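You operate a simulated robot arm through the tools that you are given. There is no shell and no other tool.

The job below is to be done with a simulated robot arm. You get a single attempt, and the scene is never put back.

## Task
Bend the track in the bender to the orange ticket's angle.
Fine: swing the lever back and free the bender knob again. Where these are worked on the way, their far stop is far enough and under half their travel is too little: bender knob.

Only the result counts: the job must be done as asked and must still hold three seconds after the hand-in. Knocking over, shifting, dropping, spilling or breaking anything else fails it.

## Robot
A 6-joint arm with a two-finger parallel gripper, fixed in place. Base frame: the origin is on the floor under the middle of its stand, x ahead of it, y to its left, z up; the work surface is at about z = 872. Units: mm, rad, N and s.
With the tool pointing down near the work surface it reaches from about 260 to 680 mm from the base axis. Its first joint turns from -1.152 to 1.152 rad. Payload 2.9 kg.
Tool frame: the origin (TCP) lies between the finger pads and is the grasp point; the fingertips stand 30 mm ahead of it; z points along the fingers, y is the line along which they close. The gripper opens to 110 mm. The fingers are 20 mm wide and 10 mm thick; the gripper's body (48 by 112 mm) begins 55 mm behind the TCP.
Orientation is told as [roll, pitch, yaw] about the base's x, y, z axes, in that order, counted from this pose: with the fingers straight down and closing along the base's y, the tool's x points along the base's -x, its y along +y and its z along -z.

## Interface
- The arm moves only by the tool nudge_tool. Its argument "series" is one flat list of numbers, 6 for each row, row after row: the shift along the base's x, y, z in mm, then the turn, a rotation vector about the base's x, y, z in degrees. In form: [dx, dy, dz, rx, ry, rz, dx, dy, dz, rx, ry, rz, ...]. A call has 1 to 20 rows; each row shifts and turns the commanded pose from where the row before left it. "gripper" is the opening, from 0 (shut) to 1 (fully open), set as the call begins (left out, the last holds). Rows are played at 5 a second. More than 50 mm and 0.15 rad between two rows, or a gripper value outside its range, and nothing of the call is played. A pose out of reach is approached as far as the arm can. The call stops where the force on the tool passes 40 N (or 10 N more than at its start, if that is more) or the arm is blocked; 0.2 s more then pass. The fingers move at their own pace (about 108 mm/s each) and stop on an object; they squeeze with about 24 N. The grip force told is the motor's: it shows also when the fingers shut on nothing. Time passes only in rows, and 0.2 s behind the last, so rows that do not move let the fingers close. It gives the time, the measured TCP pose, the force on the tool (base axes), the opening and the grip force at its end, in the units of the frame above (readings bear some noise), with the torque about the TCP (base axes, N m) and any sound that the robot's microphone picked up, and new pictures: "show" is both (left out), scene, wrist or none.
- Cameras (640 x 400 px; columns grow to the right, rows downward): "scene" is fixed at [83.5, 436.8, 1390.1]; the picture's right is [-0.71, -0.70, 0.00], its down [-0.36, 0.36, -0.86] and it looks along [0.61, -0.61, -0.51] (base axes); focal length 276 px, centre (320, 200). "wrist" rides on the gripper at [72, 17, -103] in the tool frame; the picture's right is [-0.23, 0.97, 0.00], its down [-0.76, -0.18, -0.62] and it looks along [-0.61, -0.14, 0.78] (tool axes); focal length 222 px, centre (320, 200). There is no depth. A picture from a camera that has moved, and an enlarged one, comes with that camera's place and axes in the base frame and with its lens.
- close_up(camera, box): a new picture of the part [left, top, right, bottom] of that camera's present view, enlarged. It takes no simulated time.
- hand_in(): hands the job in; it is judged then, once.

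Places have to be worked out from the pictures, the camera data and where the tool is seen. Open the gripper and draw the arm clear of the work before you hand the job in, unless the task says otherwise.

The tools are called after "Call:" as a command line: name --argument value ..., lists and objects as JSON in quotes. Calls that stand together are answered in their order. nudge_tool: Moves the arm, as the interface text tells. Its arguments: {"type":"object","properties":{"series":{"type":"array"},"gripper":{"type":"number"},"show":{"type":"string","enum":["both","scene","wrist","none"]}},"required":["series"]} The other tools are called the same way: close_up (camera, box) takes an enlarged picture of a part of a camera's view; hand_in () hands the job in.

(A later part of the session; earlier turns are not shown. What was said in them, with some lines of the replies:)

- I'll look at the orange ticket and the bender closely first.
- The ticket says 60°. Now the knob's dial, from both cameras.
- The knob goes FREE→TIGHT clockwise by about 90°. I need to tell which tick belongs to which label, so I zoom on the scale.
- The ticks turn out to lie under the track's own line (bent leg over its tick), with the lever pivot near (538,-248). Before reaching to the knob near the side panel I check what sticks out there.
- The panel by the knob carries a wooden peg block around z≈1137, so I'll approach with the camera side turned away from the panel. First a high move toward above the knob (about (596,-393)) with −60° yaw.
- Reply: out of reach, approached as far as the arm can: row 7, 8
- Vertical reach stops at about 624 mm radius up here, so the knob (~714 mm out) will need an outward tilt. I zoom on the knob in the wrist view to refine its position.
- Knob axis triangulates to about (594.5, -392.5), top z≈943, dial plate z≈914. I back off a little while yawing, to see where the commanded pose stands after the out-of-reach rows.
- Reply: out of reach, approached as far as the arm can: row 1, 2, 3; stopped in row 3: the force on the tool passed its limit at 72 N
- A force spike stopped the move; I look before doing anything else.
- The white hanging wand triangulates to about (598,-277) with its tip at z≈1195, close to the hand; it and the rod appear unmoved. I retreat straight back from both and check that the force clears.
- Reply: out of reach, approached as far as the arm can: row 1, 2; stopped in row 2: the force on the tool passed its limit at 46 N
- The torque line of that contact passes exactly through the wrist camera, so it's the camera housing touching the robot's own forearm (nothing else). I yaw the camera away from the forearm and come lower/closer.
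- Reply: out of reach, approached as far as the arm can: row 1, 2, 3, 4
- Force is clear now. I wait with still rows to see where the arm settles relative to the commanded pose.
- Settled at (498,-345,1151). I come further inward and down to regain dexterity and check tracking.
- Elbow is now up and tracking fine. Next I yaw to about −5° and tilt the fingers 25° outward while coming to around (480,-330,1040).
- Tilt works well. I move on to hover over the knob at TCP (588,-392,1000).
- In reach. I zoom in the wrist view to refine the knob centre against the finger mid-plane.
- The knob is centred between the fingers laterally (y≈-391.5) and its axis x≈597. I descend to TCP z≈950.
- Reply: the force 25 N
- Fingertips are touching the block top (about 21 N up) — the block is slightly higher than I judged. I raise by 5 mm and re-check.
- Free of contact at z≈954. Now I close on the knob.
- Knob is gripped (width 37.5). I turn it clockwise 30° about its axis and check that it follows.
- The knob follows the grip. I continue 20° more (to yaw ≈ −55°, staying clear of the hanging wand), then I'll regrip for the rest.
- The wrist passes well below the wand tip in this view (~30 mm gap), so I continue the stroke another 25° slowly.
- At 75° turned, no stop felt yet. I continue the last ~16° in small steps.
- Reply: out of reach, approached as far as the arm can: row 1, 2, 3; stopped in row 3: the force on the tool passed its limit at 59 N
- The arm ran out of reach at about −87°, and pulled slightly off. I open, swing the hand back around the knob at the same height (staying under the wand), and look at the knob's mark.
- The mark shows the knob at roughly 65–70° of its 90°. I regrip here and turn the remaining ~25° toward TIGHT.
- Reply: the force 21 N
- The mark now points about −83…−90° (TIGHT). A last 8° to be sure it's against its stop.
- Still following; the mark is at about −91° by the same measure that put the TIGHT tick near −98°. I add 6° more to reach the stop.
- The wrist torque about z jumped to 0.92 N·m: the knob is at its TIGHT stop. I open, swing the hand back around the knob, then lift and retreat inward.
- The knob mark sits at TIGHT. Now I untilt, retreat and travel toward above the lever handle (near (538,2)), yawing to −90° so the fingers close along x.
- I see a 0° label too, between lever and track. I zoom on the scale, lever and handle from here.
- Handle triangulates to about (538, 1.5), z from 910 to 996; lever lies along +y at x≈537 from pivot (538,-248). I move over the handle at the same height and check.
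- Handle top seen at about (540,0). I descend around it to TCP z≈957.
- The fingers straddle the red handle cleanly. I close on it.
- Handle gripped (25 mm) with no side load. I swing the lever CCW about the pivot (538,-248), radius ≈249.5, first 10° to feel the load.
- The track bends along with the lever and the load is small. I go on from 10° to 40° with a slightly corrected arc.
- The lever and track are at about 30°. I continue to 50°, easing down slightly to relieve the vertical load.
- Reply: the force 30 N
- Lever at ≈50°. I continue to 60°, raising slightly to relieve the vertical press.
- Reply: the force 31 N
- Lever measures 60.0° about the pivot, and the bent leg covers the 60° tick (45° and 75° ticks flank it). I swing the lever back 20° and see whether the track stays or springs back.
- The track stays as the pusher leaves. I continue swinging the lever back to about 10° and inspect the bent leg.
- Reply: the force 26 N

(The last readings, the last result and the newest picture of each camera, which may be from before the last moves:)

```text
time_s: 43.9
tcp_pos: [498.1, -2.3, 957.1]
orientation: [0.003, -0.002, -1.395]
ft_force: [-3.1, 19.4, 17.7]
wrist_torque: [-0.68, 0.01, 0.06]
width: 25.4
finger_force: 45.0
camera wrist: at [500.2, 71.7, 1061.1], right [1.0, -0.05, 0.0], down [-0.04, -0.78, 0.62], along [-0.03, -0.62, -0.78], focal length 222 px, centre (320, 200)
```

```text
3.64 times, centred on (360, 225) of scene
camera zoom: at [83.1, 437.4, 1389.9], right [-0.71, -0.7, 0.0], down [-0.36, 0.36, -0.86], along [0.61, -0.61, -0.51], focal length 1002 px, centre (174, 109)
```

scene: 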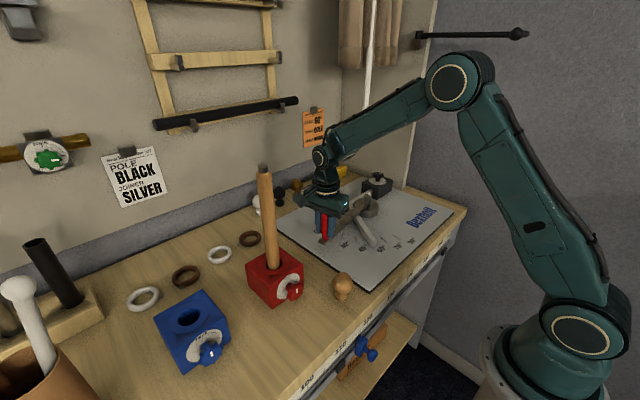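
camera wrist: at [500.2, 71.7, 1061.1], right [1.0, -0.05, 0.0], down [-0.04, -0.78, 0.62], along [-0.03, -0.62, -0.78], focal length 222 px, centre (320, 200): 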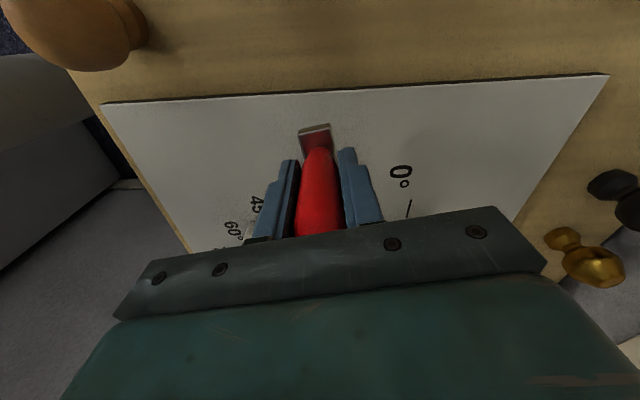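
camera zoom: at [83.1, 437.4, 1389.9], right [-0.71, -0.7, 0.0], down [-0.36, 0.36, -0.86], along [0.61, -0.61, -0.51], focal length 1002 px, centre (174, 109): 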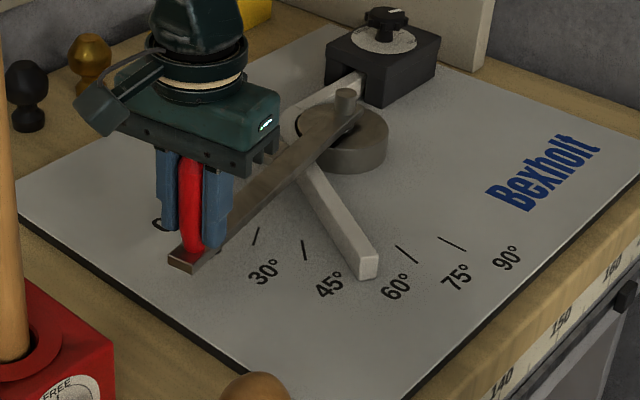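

The leg stayed put after the pusher left, hiding the 60° tick. I zoom tightly to measure its angle.

Call:
close_up --camera "scene" --box '[335, 205, 405, 255]'

Call:
close_up --camera "scene" --box '[330, 190, 400, 240]'

```text
8.00 times, centred on (370, 230) of scene
camera zoom: at [83.1, 437.4, 1389.9], right [-0.71, -0.7, 0.0], down [-0.36, 0.36, -0.86], along [0.61, -0.61, -0.51], focal length 2205 px, centre (-80, -40)
```

zoom: 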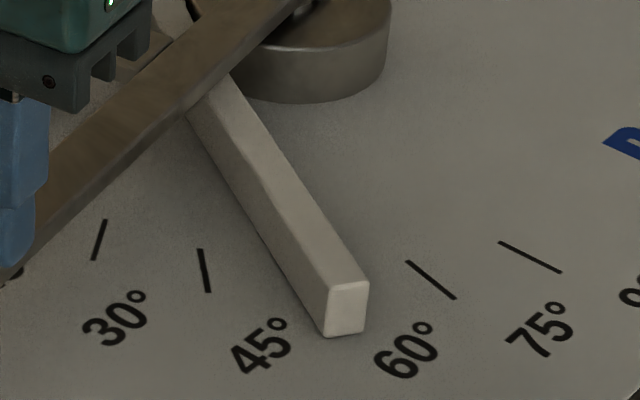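

```text
8.00 times, centred on (365, 215) of scene
camera zoom: at [83.1, 437.4, 1389.9], right [-0.71, -0.7, 0.0], down [-0.36, 0.36, -0.86], along [0.61, -0.61, -0.51], focal length 2205 px, centre (-40, 80)
```

zoom: 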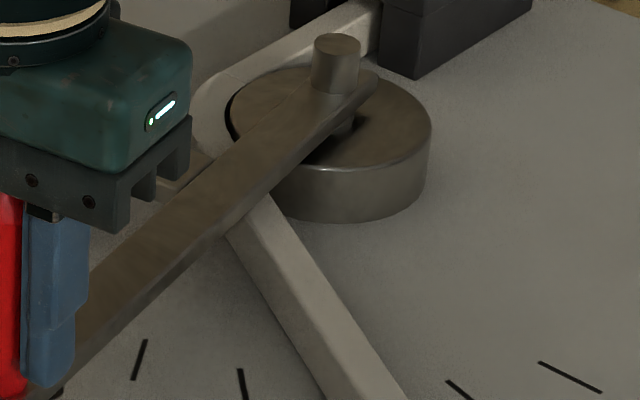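

By eye it's close to 60°, but I want a precise measure from above. I finish swinging the lever back to its starting position first.

Call:
nudge_tool --series '[8.6, 1.6, -0.2, 0, 0, -2, 8.64, 1.3, -0.1, 0, 0, -2, 8.68, 1.0, 0, 0, 0, -2, 8.7, 0.6, 0, 0, 0, -2, 8.2, 0.2, 0, 0, 0, -2, 0, 0, 0, 0, 0, 0]' --show "scene"

Call:
close_up --camera "scene" --box '[290, 170, 430, 280]'

```text
time_s: 45.3
tcp_pos: [538.9, 0.1, 956.5]
orientation: [0.001, -0.002, -1.573]
ft_force: [0.9, 12.0, 20.6]
wrist_torque: [-0.34, 0.09, 0.03]
width: 25.6
finger_force: 45.4
```

scene: 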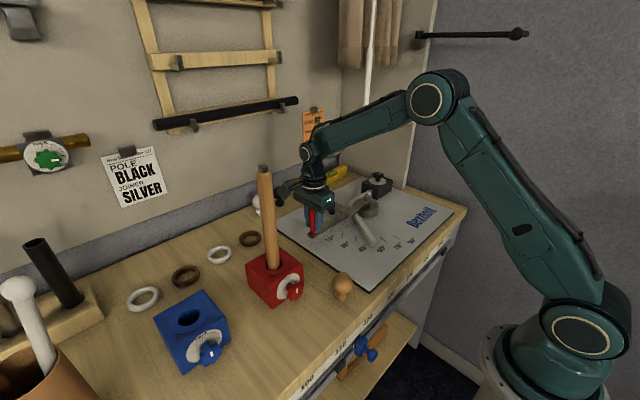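

```text
3.64 times, centred on (360, 225) of scene
camera zoom: at [83.2, 437.2, 1390.0], right [-0.71, -0.7, 0.0], down [-0.36, 0.36, -0.86], along [0.61, -0.61, -0.51], focal length 1002 px, centre (174, 109)
```

zoom: 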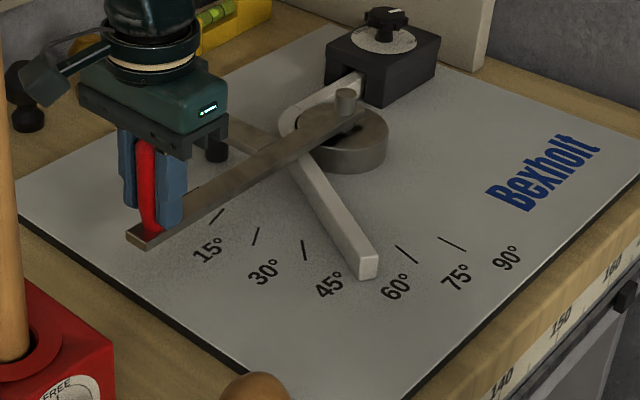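

Lever is back at its start. I open the gripper, rise straight off the handle, then move over the bent leg to measure it from above.

Call:
nudge_tool --series '[0, 0, 0, 0, 0, 0, 0, 0, 0, 0, 0, 0, 0, 0, 10, 0, 0, 0, 0, 0, 25, 0, 0, 0, 0, 0, 30, 0, 0, 0, 0, 0, 35, 0, 0, 0, 0, 0, 25, 0, 0, 0, -20, -40, 0, 0, 0, 0, -20, -40, 0, 0, 0, 0, -20, -40, 0, 0, 0, 0, -24, -37, 0, 0, 0, 0, 0, 0, 0, 0, 0, 0]' --gripper 0.7

Call:
close_up --camera "wrist" --box '[200, 0, 440, 180]'

```text
time_s: 47.9
tcp_pos: [455.9, -156.7, 1082.6]
orientation: [-0.001, -0.002, -1.572]
ft_force: [0.7, 0.1, 0.2]
wrist_torque: [-0.02, -0.03, -0.02]
width: 77.0
finger_force: 0.0
camera wrist: at [471.5, -85.6, 1186.1], right [0.97, -0.23, 0.0], down [-0.18, -0.76, 0.62], along [-0.14, -0.61, -0.78], focal length 222 px, centre (320, 200)
```

scene: 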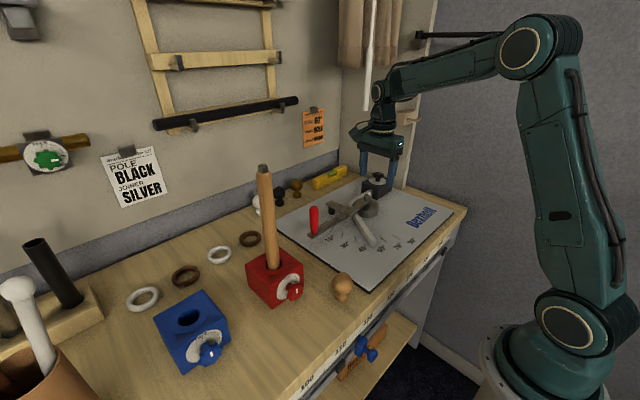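
wrist: 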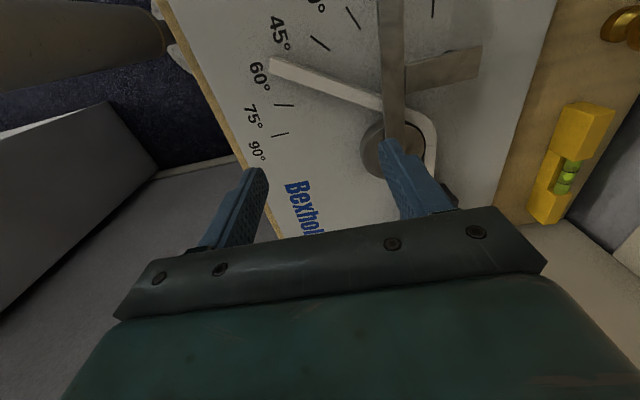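

```text
2.22 times, centred on (320, 90) of wrist
camera zoom: at [471.5, -85.6, 1186.1], right [0.97, -0.23, 0.0], down [-0.18, -0.76, 0.62], along [-0.14, -0.61, -0.78], focal length 494 px, centre (320, 444)
```

zoom: 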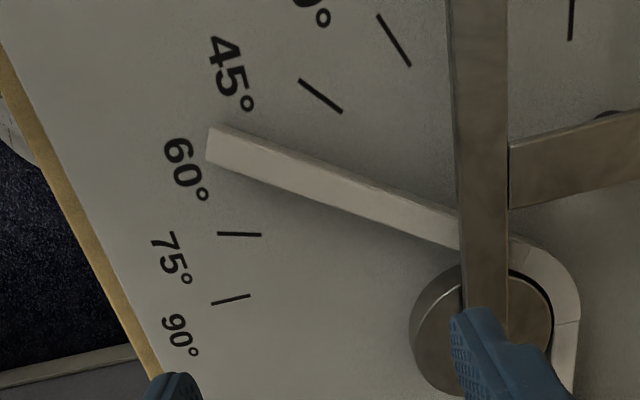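

This view shows the leg between the 45° and 75° ticks clearly. I zoom tighter to measure edges.

Call:
close_up --camera "wrist" --box '[260, 40, 390, 125]'

Call:
close_up --camera "wrist" --box '[260, 0, 390, 85]'

Call:
close_up --camera "wrist" --box '[360, 40, 490, 200]'

```text
4.71 times, centred on (325, 82) of wrist
camera zoom: at [471.5, -85.6, 1186.1], right [0.97, -0.23, 0.0], down [-0.18, -0.76, 0.62], along [-0.14, -0.61, -0.78], focal length 1045 px, centre (296, 753)
```

zoom: 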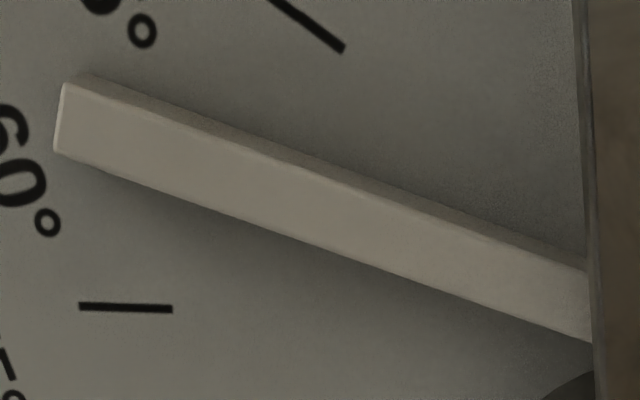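

```text
4.71 times, centred on (325, 42) of wrist
camera zoom: at [471.5, -85.6, 1186.1], right [0.97, -0.23, 0.0], down [-0.18, -0.76, 0.62], along [-0.14, -0.61, -0.78], focal length 1045 px, centre (296, 941)
```

zoom: 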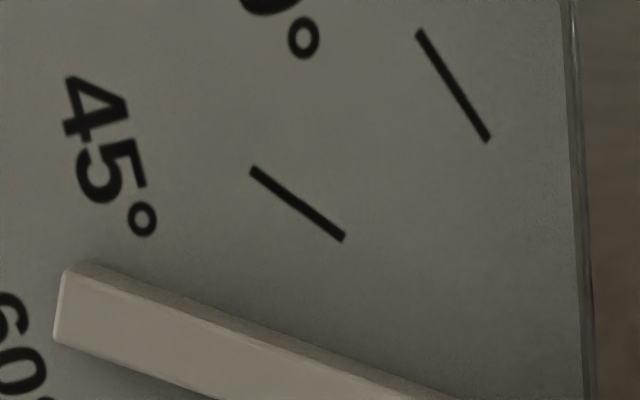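

```text
2.50 times, centred on (425, 120) of wrist
camera zoom: at [471.5, -85.6, 1186.1], right [0.97, -0.23, 0.0], down [-0.18, -0.76, 0.62], along [-0.14, -0.61, -0.78], focal length 555 px, centre (58, 400)
```

zoom: 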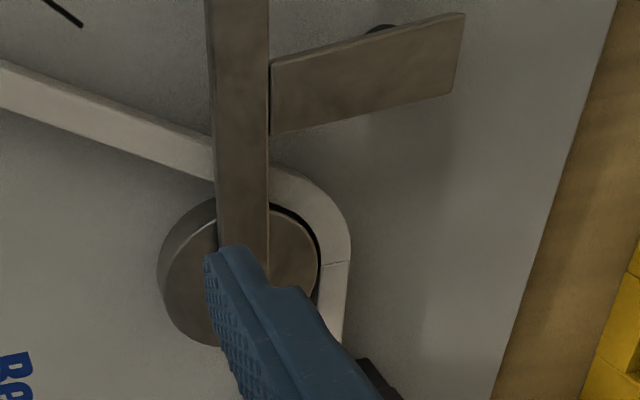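

My measurements put the leg at roughly 58.5–59.5°. I take a second, higher view that includes the straight part of the track as the 0° reference.

Call:
nudge_tool --series '[12, -20, 30, 0, 0, 0, 12, -20, 30, 0, 0, 0, 0, 0, 0, 0, 0, 0]' --gripper 1 --show "wrist"

Call:
close_up --camera "wrist" --box '[260, 30, 420, 140]'

Call:
close_up --camera "wrist" --box '[350, 60, 440, 160]'

```text
time_s: 48.7
tcp_pos: [482.9, -198.4, 1143.4]
orientation: [-0.004, -0.003, -1.572]
ft_force: [-0.2, -0.8, -0.5]
wrist_torque: [0.04, -0.02, 0.01]
width: 110.0
finger_force: 0.1
camera wrist: at [497.8, -126.0, 1247.3], right [0.97, -0.23, 0.0], down [-0.18, -0.76, 0.62], along [-0.14, -0.61, -0.78], focal length 222 px, centre (320, 200)
```

wrist: 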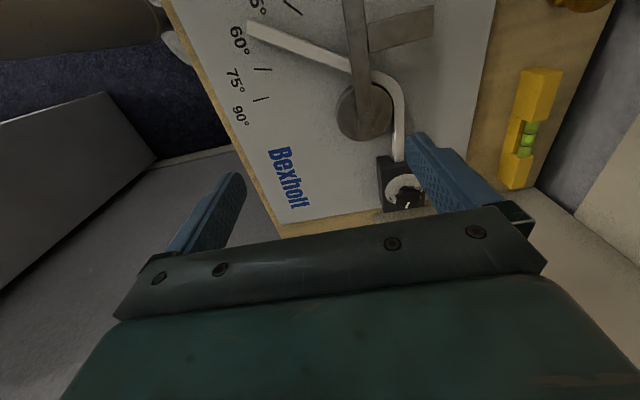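

```text
3.64 times, centred on (340, 85) of wrist
camera zoom: at [497.8, -126.0, 1247.3], right [0.97, -0.23, 0.0], down [-0.18, -0.76, 0.62], along [-0.14, -0.61, -0.78], focal length 808 px, centre (247, 618)
```

zoom: 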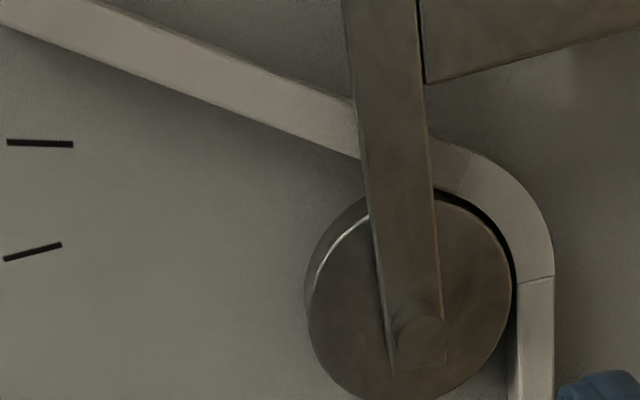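

```text
4.00 times, centred on (395, 110) of wrist
camera zoom: at [497.8, -126.0, 1247.3], right [0.97, -0.23, 0.0], down [-0.18, -0.76, 0.62], along [-0.14, -0.61, -0.78], focal length 888 px, centre (20, 560)
```

zoom: 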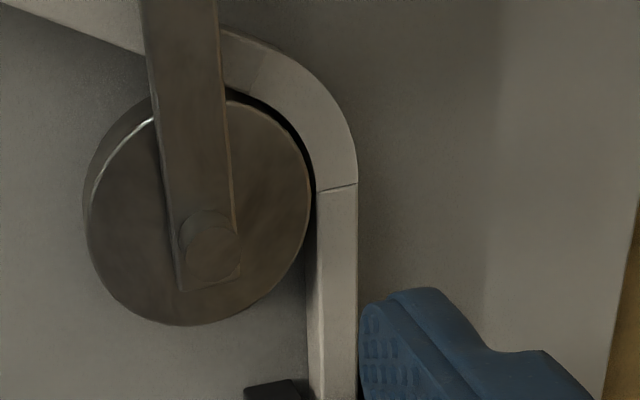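

The leg reads about 59.2° against ticks and straight section, with the lever back at its starting line – a good 60° bend. Now back to the knob to free it: lower, yaw to −40° and tilt out again.

Call:
nudge_tool --series '[-3.3, -14.6, -14.7, 0, 0, 7.15, -3.3, -14.6, -14.7, 0, 0, 7.15, -3.3, -14.6, -14.7, 0, 0, 7.15, -3.3, -14.6, -14.7, 0, 0, 7.15, -3.3, -14.6, -14.7, 0, 0, 7.15, -3.3, -14.6, -14.7, 0, 0, 7.15, -3.3, -14.6, -14.7, 0, 0, 7.15, 0, 0, 0, -4.1, -4.88, 0, 0, 0, 0, -4.1, -4.88, 0, 0, 0, 0, -4.1, -4.88, 0, 0, 0, 0, -4.1, -4.88, 0, 0, 0, 0, 0, 0, 0]' --gripper 0.7

```text
time_s: 51.3
tcp_pos: [457.0, -298.7, 1040.6]
orientation: [-0.001, -0.447, -0.698]
ft_force: [-0.2, -0.1, 0.0]
wrist_torque: [-0.02, -0.01, -0.02]
width: 77.0
finger_force: 0.1
camera wrist: at [381.9, -215.5, 1102.2], right [0.78, 0.61, 0.1], down [0.21, -0.4, 0.89], along [0.59, -0.68, -0.44], focal length 222 px, centre (320, 200)
```

scene: 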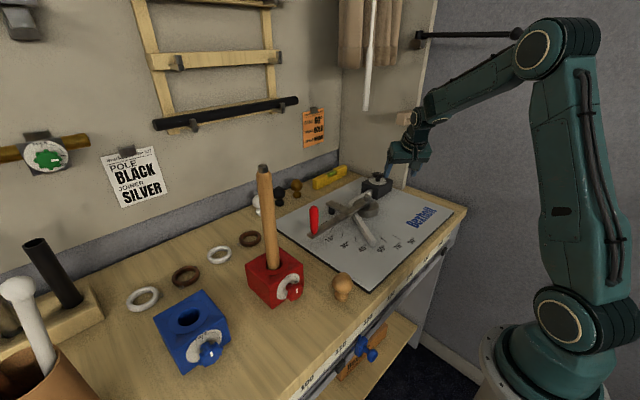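
wrist: 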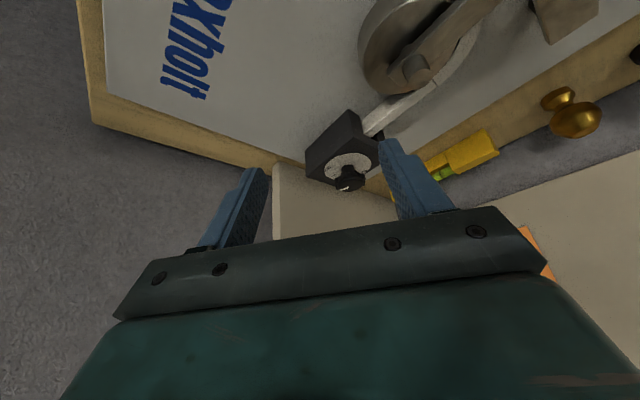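

Good pose. I move out to hover over the knob at (584,-383,1005).

Call:
nudge_tool --series '[31.75, -21.1, -8.9, 0, 0, 0, 31.75, -21.1, -8.9, 0, 0, 0, 31.75, -21.1, -8.9, 0, 0, 0, 31.75, -21.1, -8.9, 0, 0, 0, 0, 0, 0, 0, 0, 0]'

Call:
close_up --camera "wrist" --box '[220, 50, 420, 220]'

```text
time_s: 52.5
tcp_pos: [583.6, -380.4, 1004.2]
orientation: [0.0, -0.446, -0.696]
ft_force: [0.7, -0.3, 0.0]
wrist_torque: [0.0, -0.01, 0.02]
width: 76.7
finger_force: 0.1
camera wrist: at [509.1, -296.9, 1066.6], right [0.78, 0.61, 0.1], down [0.21, -0.4, 0.89], along [0.59, -0.68, -0.44], focal length 222 px, centre (320, 200)
```

scene: 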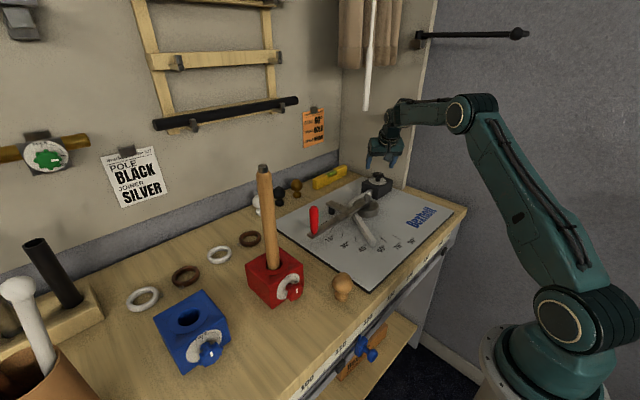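
wrist: 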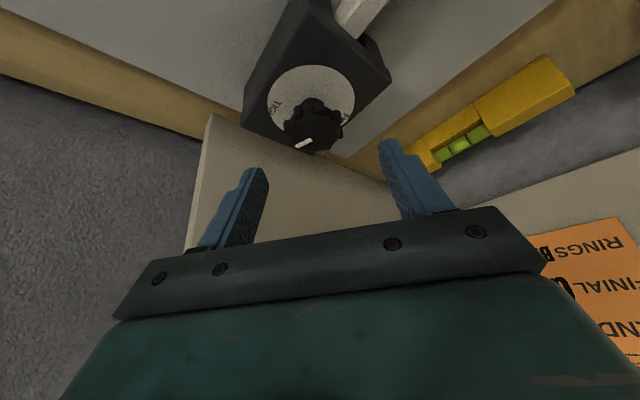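

```text
2.35 times, centred on (320, 135) of wrist
camera zoom: at [509.1, -296.9, 1066.6], right [0.78, 0.61, 0.1], down [0.21, -0.4, 0.89], along [0.59, -0.68, -0.44], focal length 523 px, centre (320, 353)
```

zoom: 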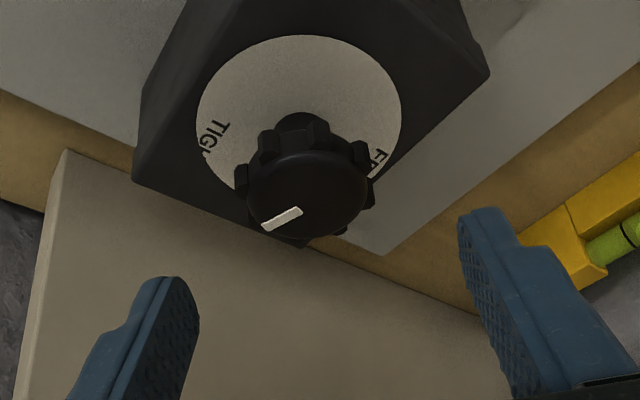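

Knob centred within a few mm. I descend to TCP z≈957.

Call:
nudge_tool --series '[0.4, -1, -12, 0, 0, 0, 0.4, -1, -12, 0, 0, 0, 0.4, -1, -12, 0, 0, 0, 0.4, -1, -11, 0, 0, 0, 0, 0, 0, 0, 0, 0]'

Call:
close_up --camera "wrist" --box '[220, 50, 420, 220]'

Call:
close_up --camera "scene" --box '[350, 140, 410, 200]'

```text
time_s: 53.7
tcp_pos: [586.0, -384.4, 954.9]
orientation: [-0.001, -0.446, -0.697]
ft_force: [-0.3, -1.1, -0.1]
wrist_torque: [-0.03, 0.0, -0.02]
width: 77.1
finger_force: 0.0
camera wrist: at [510.4, -303.0, 1018.1], right [0.78, 0.61, 0.1], down [0.21, -0.4, 0.89], along [0.59, -0.68, -0.44], focal length 222 px, centre (320, 200)
```

scene: 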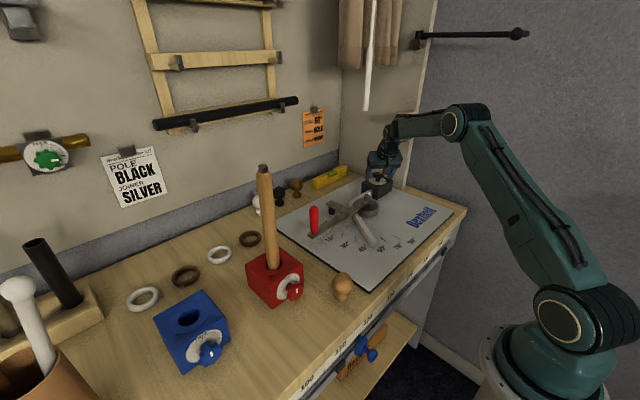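
wrist: 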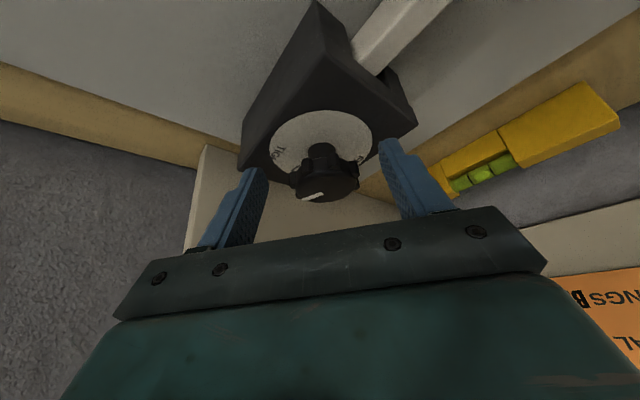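

```text
2.35 times, centred on (320, 135) of wrist
camera zoom: at [510.4, -303.0, 1018.1], right [0.78, 0.61, 0.1], down [0.21, -0.4, 0.89], along [0.59, -0.68, -0.44], focal length 523 px, centre (320, 353)
```

zoom: 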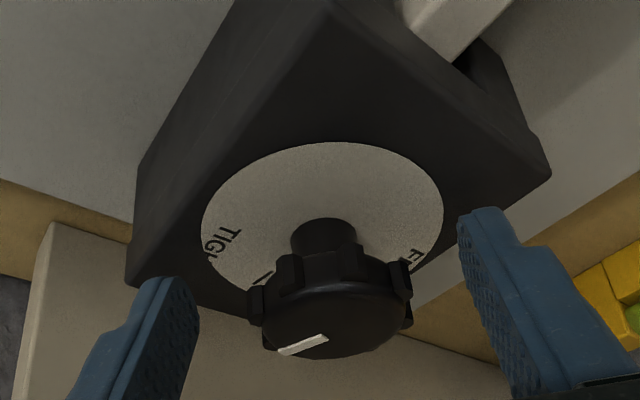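

```text
6.67 times, centred on (380, 170) of scene
camera zoom: at [83.5, 436.8, 1390.1], right [-0.71, -0.7, 0.0], down [-0.36, 0.36, -0.86], along [0.61, -0.61, -0.51], focal length 1838 px, centre (-80, 400)
```

zoom: 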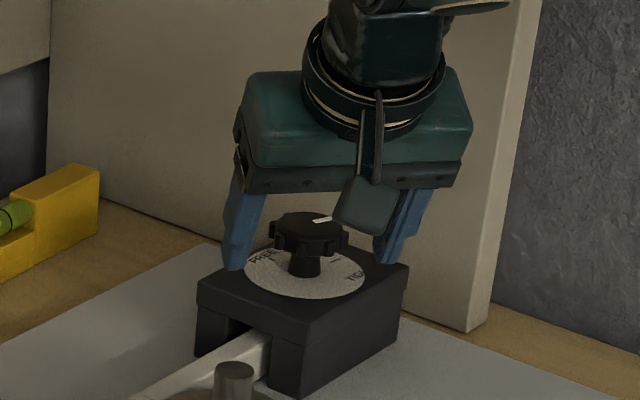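

Clear of the block. I raise 2 mm, swing the open fingers around the knob to yaw −75°, then close.

Call:
nudge_tool --series '[0.8, 0.6, 2, 0, 0, -7, 0.8, 0.6, 0, 0, 0, -7, 0.8, 0.6, 0, 0, 0, -7, 0.8, 0.6, 0, 0, 0, -7, 0.8, 0.6, 0, 0, 0, -7, 0, 0, 0, 0, 0, 0]' --show "none"

Call:
nudge_tool --series '[0, 0, 0, 0, 0, 0, 0, 0, 0, 0, 0, 0, 0, 0, 0, 0, 0, 0, 0, 0, 0, 0, 0, 0]' --gripper 0

Call:
close_up --camera "wrist" --box '[220, 50, 420, 220]'

Call:
close_up --camera "scene" --box '[350, 90, 430, 200]'

```text
time_s: 55.1
tcp_pos: [589.4, -382.8, 957.3]
orientation: [-0.001, -0.448, -1.312]
ft_force: [-0.6, -0.1, 0.6]
wrist_torque: [-0.03, 0.02, 0.03]
width: 76.8
finger_force: 0.0
```

```text
time_s: 56.1
tcp_pos: [590.7, -383.0, 957.2]
orientation: [0.0, -0.451, -1.303]
ft_force: [23.8, 2.8, -5.6]
wrist_torque: [-1.2, -0.6, 0.17]
width: 37.3
finger_force: 44.3
camera wrist: at [576.8, -272.1, 1020.3], right [0.99, 0.06, 0.1], down [-0.06, -0.45, 0.89], along [0.1, -0.89, -0.44], focal length 222 px, centre (320, 200)
```

scene: 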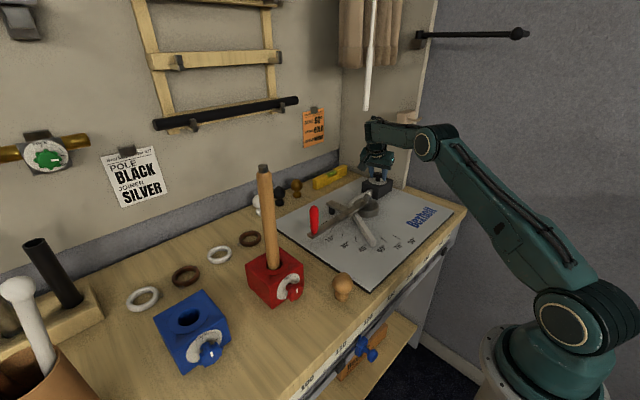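
wrist: 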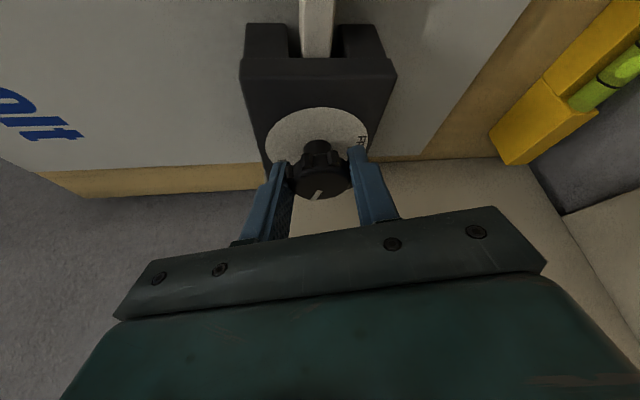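

```text
2.35 times, centred on (320, 135) of wrist
camera zoom: at [576.8, -272.1, 1020.3], right [0.99, 0.06, 0.1], down [-0.06, -0.45, 0.89], along [0.1, -0.89, -0.44], focal length 523 px, centre (320, 353)
```

zoom: 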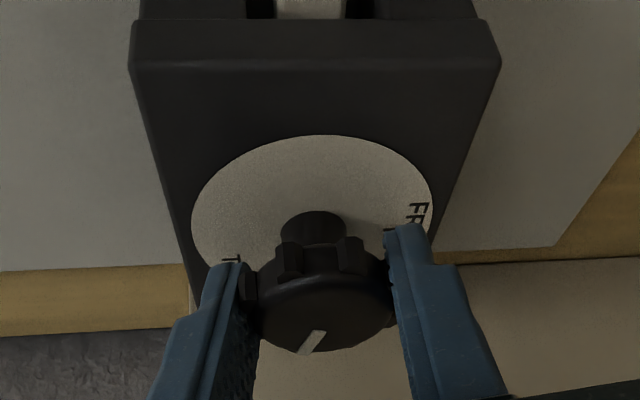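

```text
3.64 times, centred on (390, 145) of scene
camera zoom: at [84.2, 436.9, 1390.0], right [-0.71, -0.7, 0.0], down [-0.36, 0.36, -0.86], along [0.61, -0.61, -0.51], focal length 1002 px, centre (66, 400)
```

zoom: 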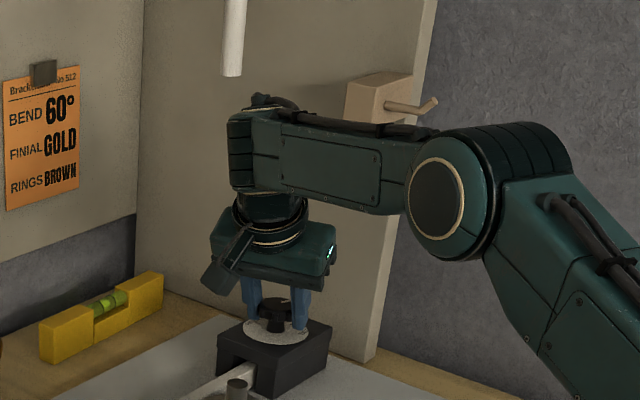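

Gripped, with some side load (+24 N in x), so I shift 1.2 mm with the first row and turn counter-clockwise 35° toward FREE.

Call:
nudge_tool --series '[1.2, 0, 0, 0, 0, 0, -0.73, -0.22, 0, 0, 0, 5, -0.7, -0.3, 0, 0, 0, 5, -0.67, -0.35, 0, 0, 0, 5, -0.64, -0.4, 0, 0, 0, 5, -0.6, -0.47, 0, 0, 0, 5, -0.56, -0.51, 0, 0, 0, 5, -0.51, -0.56, 0, 0, 0, 5]' --show "wrist"

Call:
close_up --camera "wrist" --box '[220, 50, 420, 220]'

Call:
close_up --camera "scene" --box '[350, 140, 410, 200]'

```text
time_s: 57.9
tcp_pos: [587.2, -384.9, 957.9]
orientation: [0.001, -0.447, -0.694]
ft_force: [12.4, 12.5, 3.4]
wrist_torque: [0.98, 0.49, 0.14]
width: 37.1
finger_force: 45.2
camera wrist: at [512.0, -301.8, 1020.4], right [0.78, 0.62, 0.1], down [0.21, -0.4, 0.89], along [0.59, -0.68, -0.44], focal length 222 px, centre (320, 200)
```

wrist: 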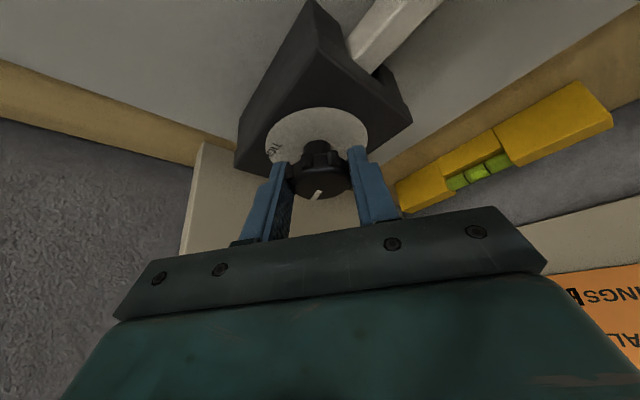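

```text
2.35 times, centred on (320, 135) of wrist
camera zoom: at [512.0, -301.8, 1020.4], right [0.78, 0.62, 0.1], down [0.21, -0.4, 0.89], along [0.59, -0.68, -0.44], focal length 523 px, centre (320, 353)
```

zoom: 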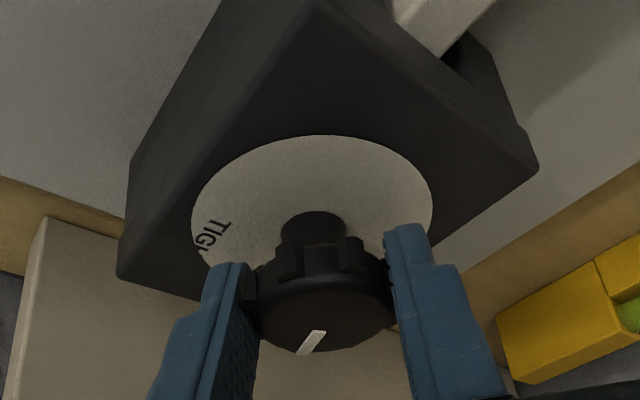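

```text
6.67 times, centred on (380, 170) of scene
camera zoom: at [83.8, 437.2, 1389.9], right [-0.71, -0.7, 0.0], down [-0.36, 0.36, -0.86], along [0.61, -0.61, -0.51], focal length 1838 px, centre (-80, 400)
```

zoom: 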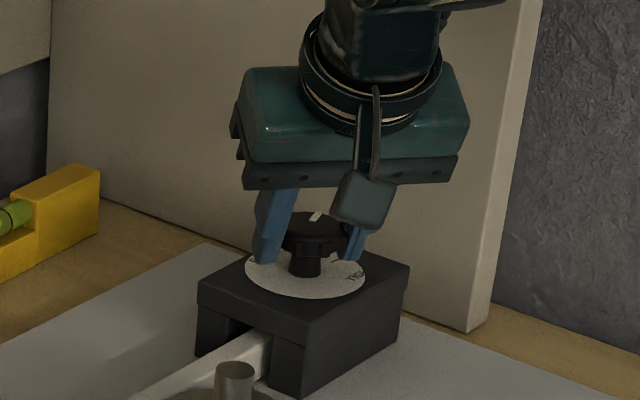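

It follows. I continue another 40° (to yaw ≈0).

Call:
nudge_tool --series '[0.1, 0.1, 0, 0, 0, 5, 0, -0.2, 0, 0, 0, 5, -0.2, -0.4, 0, 0, 0, 5, -0.3, -0.6, 0, 0, 0, 5, -0.22, -0.7, 0, 0, 0, 5, -0.17, -0.74, 0, 0, 0, 5, -0.1, -0.75, 0, 0, 0, 5, -0.03, -0.76, 0, 0, 0, 5]'

Call:
close_up --camera "wrist" --box '[220, 50, 420, 220]'

Call:
close_up --camera "scene" --box '[350, 90, 430, 200]'

```text
time_s: 59.7
tcp_pos: [585.6, -390.2, 956.9]
orientation: [-0.002, -0.445, 0.0]
ft_force: [-9.0, 12.5, 5.0]
wrist_torque: [0.11, -0.68, 0.06]
width: 37.1
finger_force: 45.2
camera wrist: at [474.0, -373.2, 1020.7], right [0.2, 0.97, 0.1], down [0.42, -0.18, 0.89], along [0.88, -0.14, -0.44], focal length 222 px, centre (320, 200)
```

scene: 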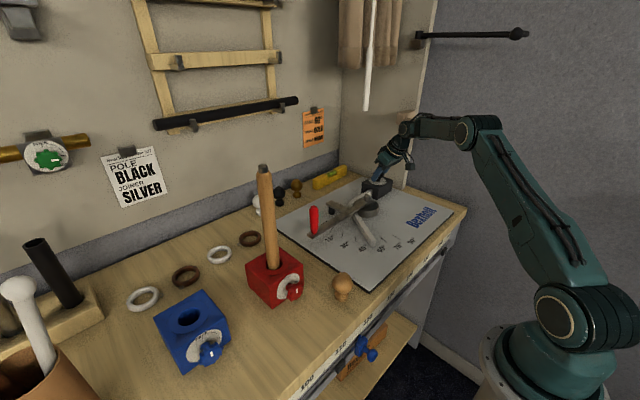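
wrist: 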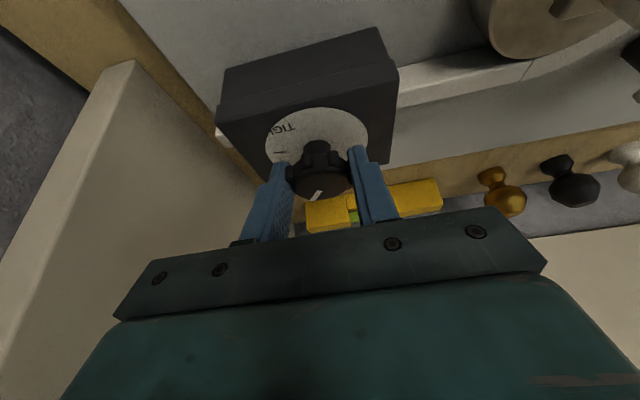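

```text
2.35 times, centred on (320, 135) of wrist
camera zoom: at [474.0, -373.2, 1020.7], right [0.2, 0.97, 0.1], down [0.42, -0.18, 0.89], along [0.88, -0.14, -0.44], focal length 523 px, centre (320, 353)
```

zoom: 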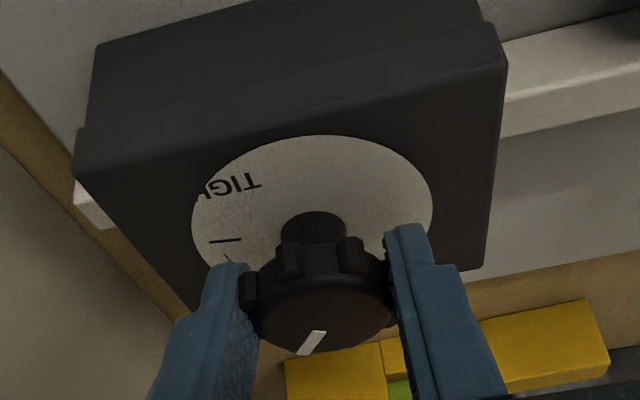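

```text
3.64 times, centred on (390, 145) of scene
camera zoom: at [83.1, 437.2, 1390.0], right [-0.71, -0.7, 0.0], down [-0.36, 0.36, -0.86], along [0.61, -0.61, -0.51], focal length 1002 px, centre (66, 400)
```

zoom: 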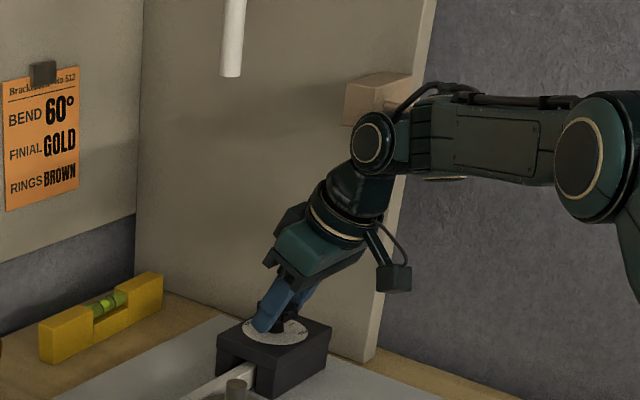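

Turned 75° so far; going further here would bring the wrist near the panel hook. I open, swing back to yaw −40° around the knob, and regrip for the remaining turn.

Call:
nudge_tool --series '[0, 0, 0, 0, 0, 0, 0, 0, 0, 0, 0, 0, 0.1, 0.95, 0, 0, 0, -6.7, 0.2, 0.95, 0, 0, 0, -6.7, 0.3, 0.95, 0, 0, 0, -6.7, 0.4, 0.95, 0, 0, 0, -6.7, 0.5, 0.9, 0, 0, 0, -6.7, 0.6, 0.9, 0, 0, 0, -6.7, 0, 0, 0, 0, 0, 0]' --gripper 0.7 --show "wrist"

Call:
close_up --camera "wrist" --box '[220, 50, 420, 220]'

Call:
close_up --camera "scene" --box '[350, 140, 410, 200]'

```text
time_s: 61.7
tcp_pos: [588.2, -384.6, 957.3]
orientation: [-0.002, -0.446, -0.704]
ft_force: [-0.5, 0.3, -0.1]
wrist_torque: [0.0, -0.01, -0.03]
width: 77.1
finger_force: 0.0
camera wrist: at [513.4, -301.5, 1020.3], right [0.79, 0.61, 0.1], down [0.2, -0.41, 0.89], along [0.58, -0.68, -0.44], focal length 222 px, centre (320, 200)
```

wrist: 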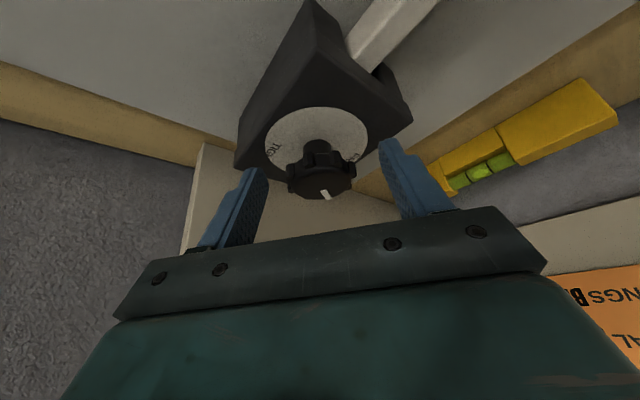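

```text
2.35 times, centred on (320, 135) of wrist
camera zoom: at [513.4, -301.5, 1020.3], right [0.79, 0.61, 0.1], down [0.2, -0.41, 0.89], along [0.58, -0.68, -0.44], focal length 523 px, centre (320, 353)
```

zoom: 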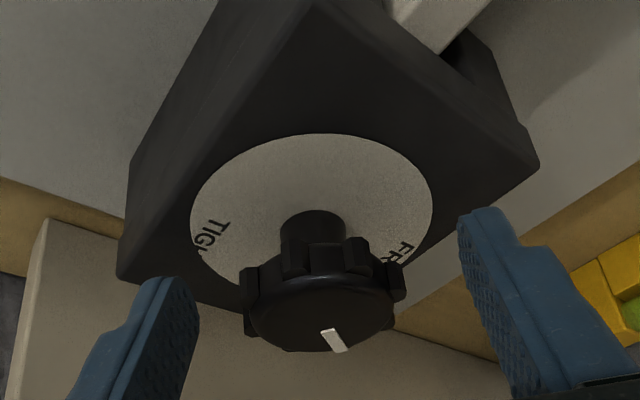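

```text
6.67 times, centred on (380, 170) of scene
camera zoom: at [83.5, 436.8, 1390.1], right [-0.71, -0.7, 0.0], down [-0.36, 0.36, -0.86], along [0.61, -0.61, -0.51], focal length 1838 px, centre (-80, 400)
```

zoom: 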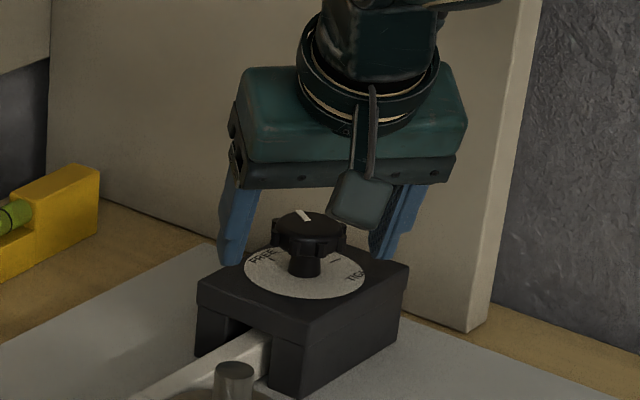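

The mark is about 35–40° short of FREE. I regrip here and turn 40° more.

Call:
nudge_tool --series '[0, 0, 0, 0, 0, 0, 0, 0, 0, 0, 0, 0, 0, 0, 0, 0, 0, 0, 0, 0, 0, 0, 0, 0]' --gripper 0 --show "none"

Call:
nudge_tool --series '[-0.47, -0.6, 0, 0, 0, 5, -0.4, -0.64, 0, 0, 0, 5, -0.35, -0.67, 0, 0, 0, 5, -0.3, -0.7, 0, 0, 0, 5, -0.22, -0.73, 0, 0, 0, 5, -0.17, -0.74, 0, 0, 0, 5, -0.1, -0.75, 0, 0, 0, 5]' --show "wrist"

Call:
close_up --camera "wrist" --box '[220, 50, 420, 220]'

Call:
close_up --camera "scene" --box '[350, 140, 410, 200]'

```text
time_s: 62.7
tcp_pos: [587.3, -384.4, 957.5]
orientation: [0.002, -0.446, -0.702]
ft_force: [-0.5, -0.2, -1.8]
wrist_torque: [0.02, -0.04, -0.02]
width: 37.7
finger_force: 44.9
```

```text
time_s: 64.3
tcp_pos: [586.8, -389.4, 958.3]
orientation: [0.001, -0.447, -0.088]
ft_force: [4.5, 7.2, 2.7]
wrist_torque: [0.09, -0.23, -0.74]
width: 37.6
finger_force: 45.3
camera wrist: at [476.3, -362.7, 1020.2], right [0.29, 0.95, 0.1], down [0.4, -0.21, 0.89], along [0.87, -0.22, -0.44], focal length 222 px, centre (320, 200)
```

wrist: 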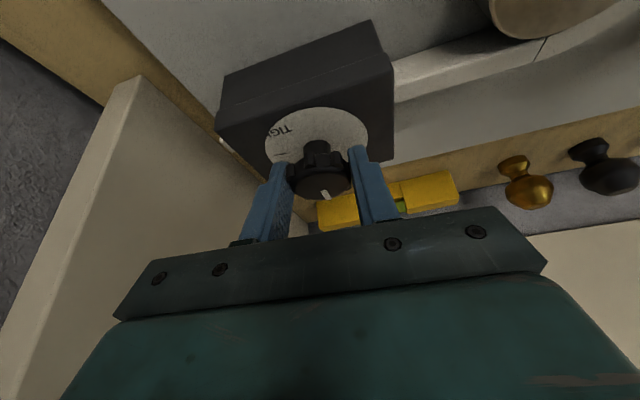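

```text
2.35 times, centred on (320, 135) of wrist
camera zoom: at [476.3, -362.7, 1020.2], right [0.29, 0.95, 0.1], down [0.4, -0.21, 0.89], along [0.87, -0.22, -0.44], focal length 523 px, centre (320, 353)
```

zoom: 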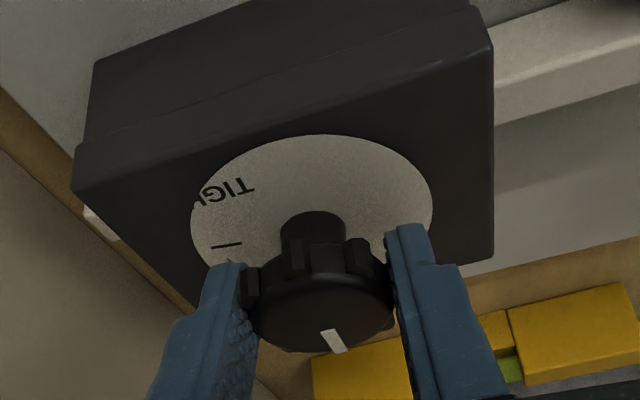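

```text
6.67 times, centred on (380, 170) of scene
camera zoom: at [83.6, 437.1, 1390.0], right [-0.71, -0.7, 0.0], down [-0.36, 0.36, -0.86], along [0.61, -0.61, -0.51], focal length 1838 px, centre (-80, 400)
```

zoom: 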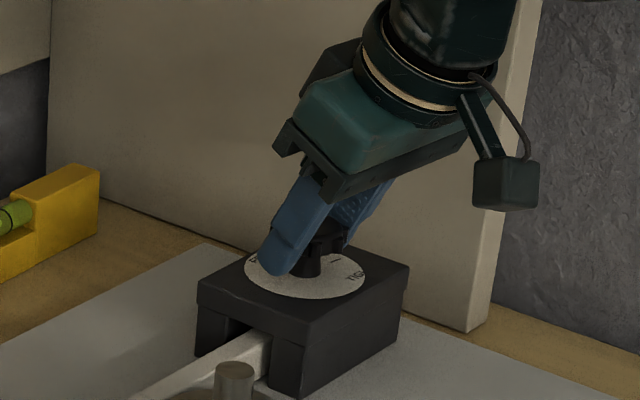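

Torque of −0.74 N·m and the mark's original direction show the knob is back at its FREE stop. I open, lift straight off and retreat.

Call:
nudge_tool --series '[0, 0, 0, 0, 0, 0, 0, 0, 0, 0, 0, 0, 0, 0, 12, 0, 0, 0, 0, 0, 15, 0, 0, 0, -3, 2, 18, 0, 0, 0, -25, 15, 12, 0, 0, 0, -30, 20, 12, 0, 0, 0, -30, 20, 10, 0, 0, 0, -30, 20, 10, 0, 0, 0, 0, 0, 0, 0, 0, 0]' --gripper 0.7

Call:
close_up --camera "scene" --box '[355, 160, 405, 200]'

Call:
close_up --camera "scene" --box '[290, 170, 430, 280]'

```text
time_s: 66.5
tcp_pos: [466.6, -311.5, 1047.2]
orientation: [-0.001, -0.447, -0.092]
ft_force: [-0.1, 0.2, 0.2]
wrist_torque: [0.03, 0.0, 0.01]
width: 77.2
finger_force: 0.0
camera wrist: at [357.2, -284.2, 1109.7], right [0.29, 0.95, 0.1], down [0.4, -0.21, 0.89], along [0.87, -0.22, -0.44], focal length 222 px, centre (320, 200)
```

scene: 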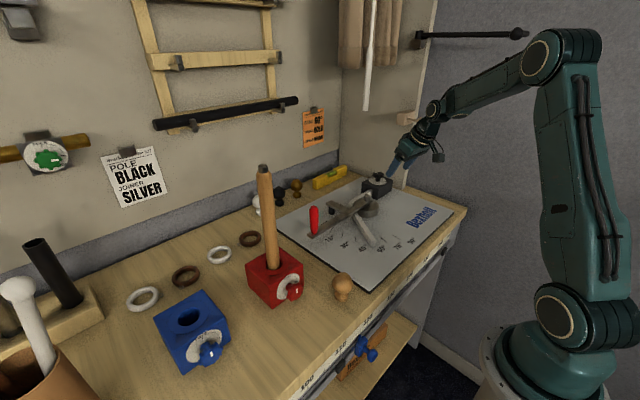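
wrist: 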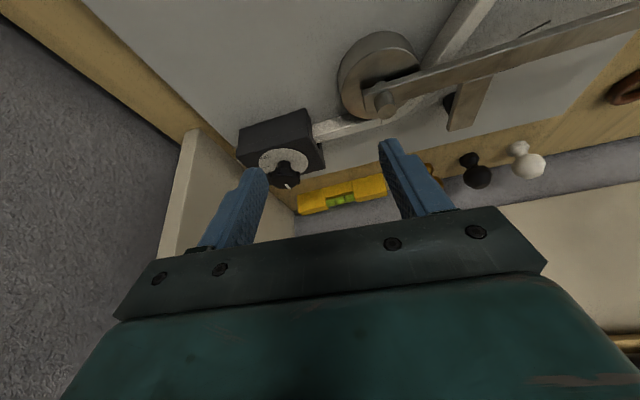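

```text
10.00 times, centred on (380, 180) of scene
camera zoom: at [83.5, 436.8, 1390.1], right [-0.71, -0.7, 0.0], down [-0.36, 0.36, -0.86], along [0.61, -0.61, -0.51], focal length 2757 px, centre (-280, 400)
```

zoom: 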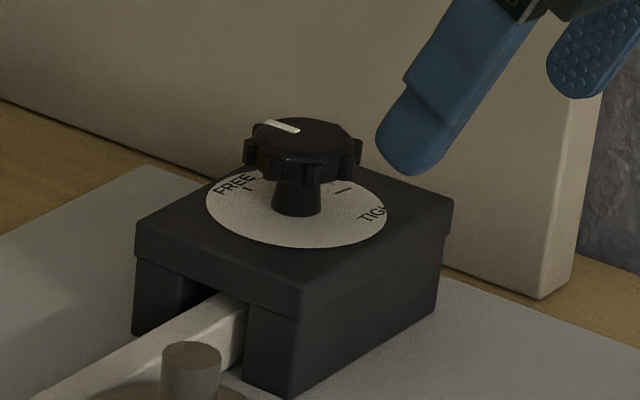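

```text
3.64 times, centred on (360, 225) of scene
camera zoom: at [83.5, 436.8, 1390.1], right [-0.71, -0.7, 0.0], down [-0.36, 0.36, -0.86], along [0.61, -0.61, -0.51], focal length 1002 px, centre (174, 109)
```

zoom: 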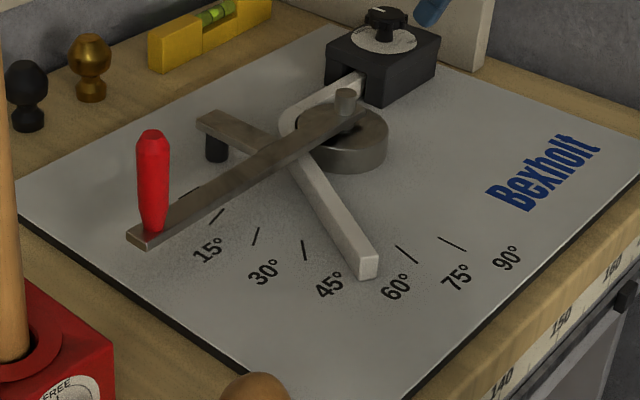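

Knob mark is on FREE, the lever end is at exactly its starting pixel, and the leg still covers the 60° tick. I untilt and draw the arm clear to its starting region with the gripper open.

Call:
nudge_tool --series '[-24, 16, 30, 0.56, 6.4, 0, -24, 16, 30, 0.56, 6.4, 0, -24, 16, 30, 0.56, 6.4, 0, -24, 16, 30, 0.56, 6.4, 0, -24, 16, 30, 0, 0, 0, -24, 16, 30, 0, 0, 0, 0, 0, 30, 0, 0, 0, 0, 0, 0, 0, 0, 0]' --gripper 1

Call:
close_up --camera "scene" --box '[270, 160, 470, 290]'

Call:
close_up --camera "wrist" --box '[230, 50, 450, 230]'

```text
time_s: 68.3
tcp_pos: [325.2, -217.2, 1258.1]
orientation: [-0.002, 0.003, -0.092]
ft_force: [1.3, 0.1, -0.4]
wrist_torque: [-0.01, 0.0, -0.02]
width: 109.8
finger_force: 0.1
camera wrist: at [253.3, -193.3, 1362.8], right [0.31, 0.95, 0.0], down [0.74, -0.24, 0.62], along [0.59, -0.2, -0.78], focal length 222 px, centre (320, 200)
```

scene: 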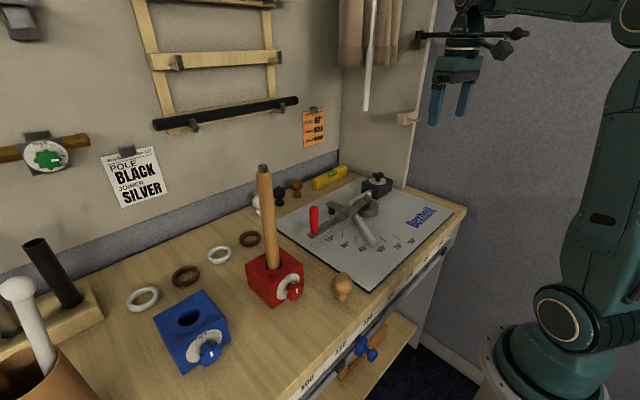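
wrist: 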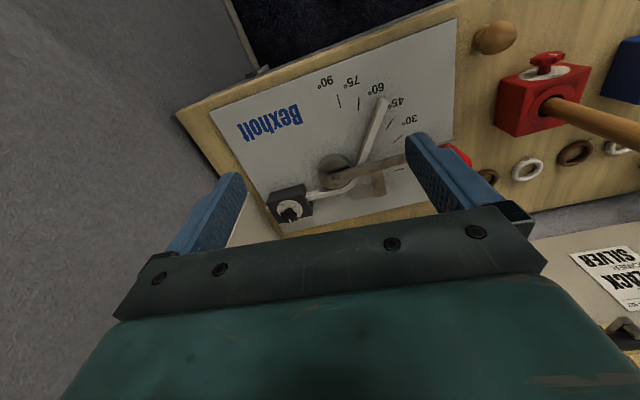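

```text
3.08 times, centred on (370, 225) of scene
camera zoom: at [83.5, 436.8, 1390.1], right [-0.71, -0.7, 0.0], down [-0.36, 0.36, -0.86], along [0.61, -0.61, -0.51], focal length 848 px, centre (166, 123)
```

zoom: 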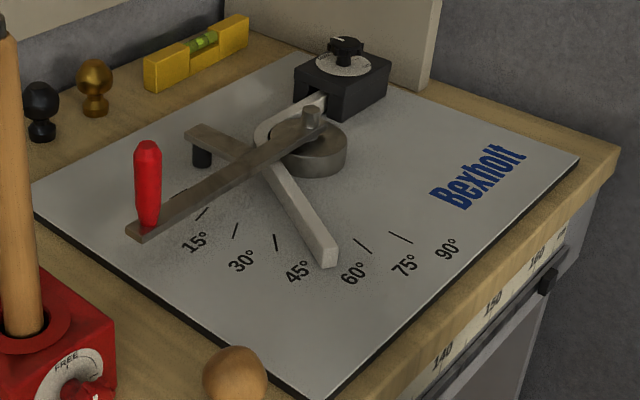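

```text
2.22 times, centred on (340, 140) of wrist
camera zoom: at [253.3, -193.3, 1362.8], right [0.31, 0.95, 0.0], down [0.74, -0.24, 0.62], along [0.59, -0.2, -0.78], focal length 494 px, centre (276, 333)
```

zoom: 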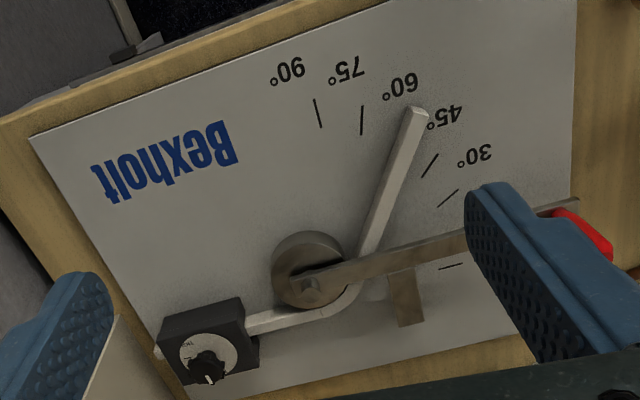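

The leg sits on the 60° mark between the 45° and 75° ticks. The lever is back at its start, the knob is on FREE, nothing else has moved, and the arm is clear with the gripper open. I hand in the job.

Call:
hand_in

```text
The job is handed in.
```

The track is bent to about 59°, against the ticket's 60°, and I've handed the job in. That figure comes from the camera views, so allow about half a degree either way.

- **Bend:** I turned the bender knob to its TIGHT stop and swung the lever to 60°. The track stayed put when the lever came back. The bent leg covers the 60° mark, between the 45° and 75° marks.
- **Lever:** it is back where it started.
- **Knob:** it is turned back to its FREE stop.
- **Everything else:** nothing else on the bench looks shifted. Early on, the wrist camera housing touched the robot's own forearm and stopped the arm. Later the fingertips pressed lightly on the top of the bender's clamp block. Neither disturbed anything.

The gripper is open and the arm is clear of the work.
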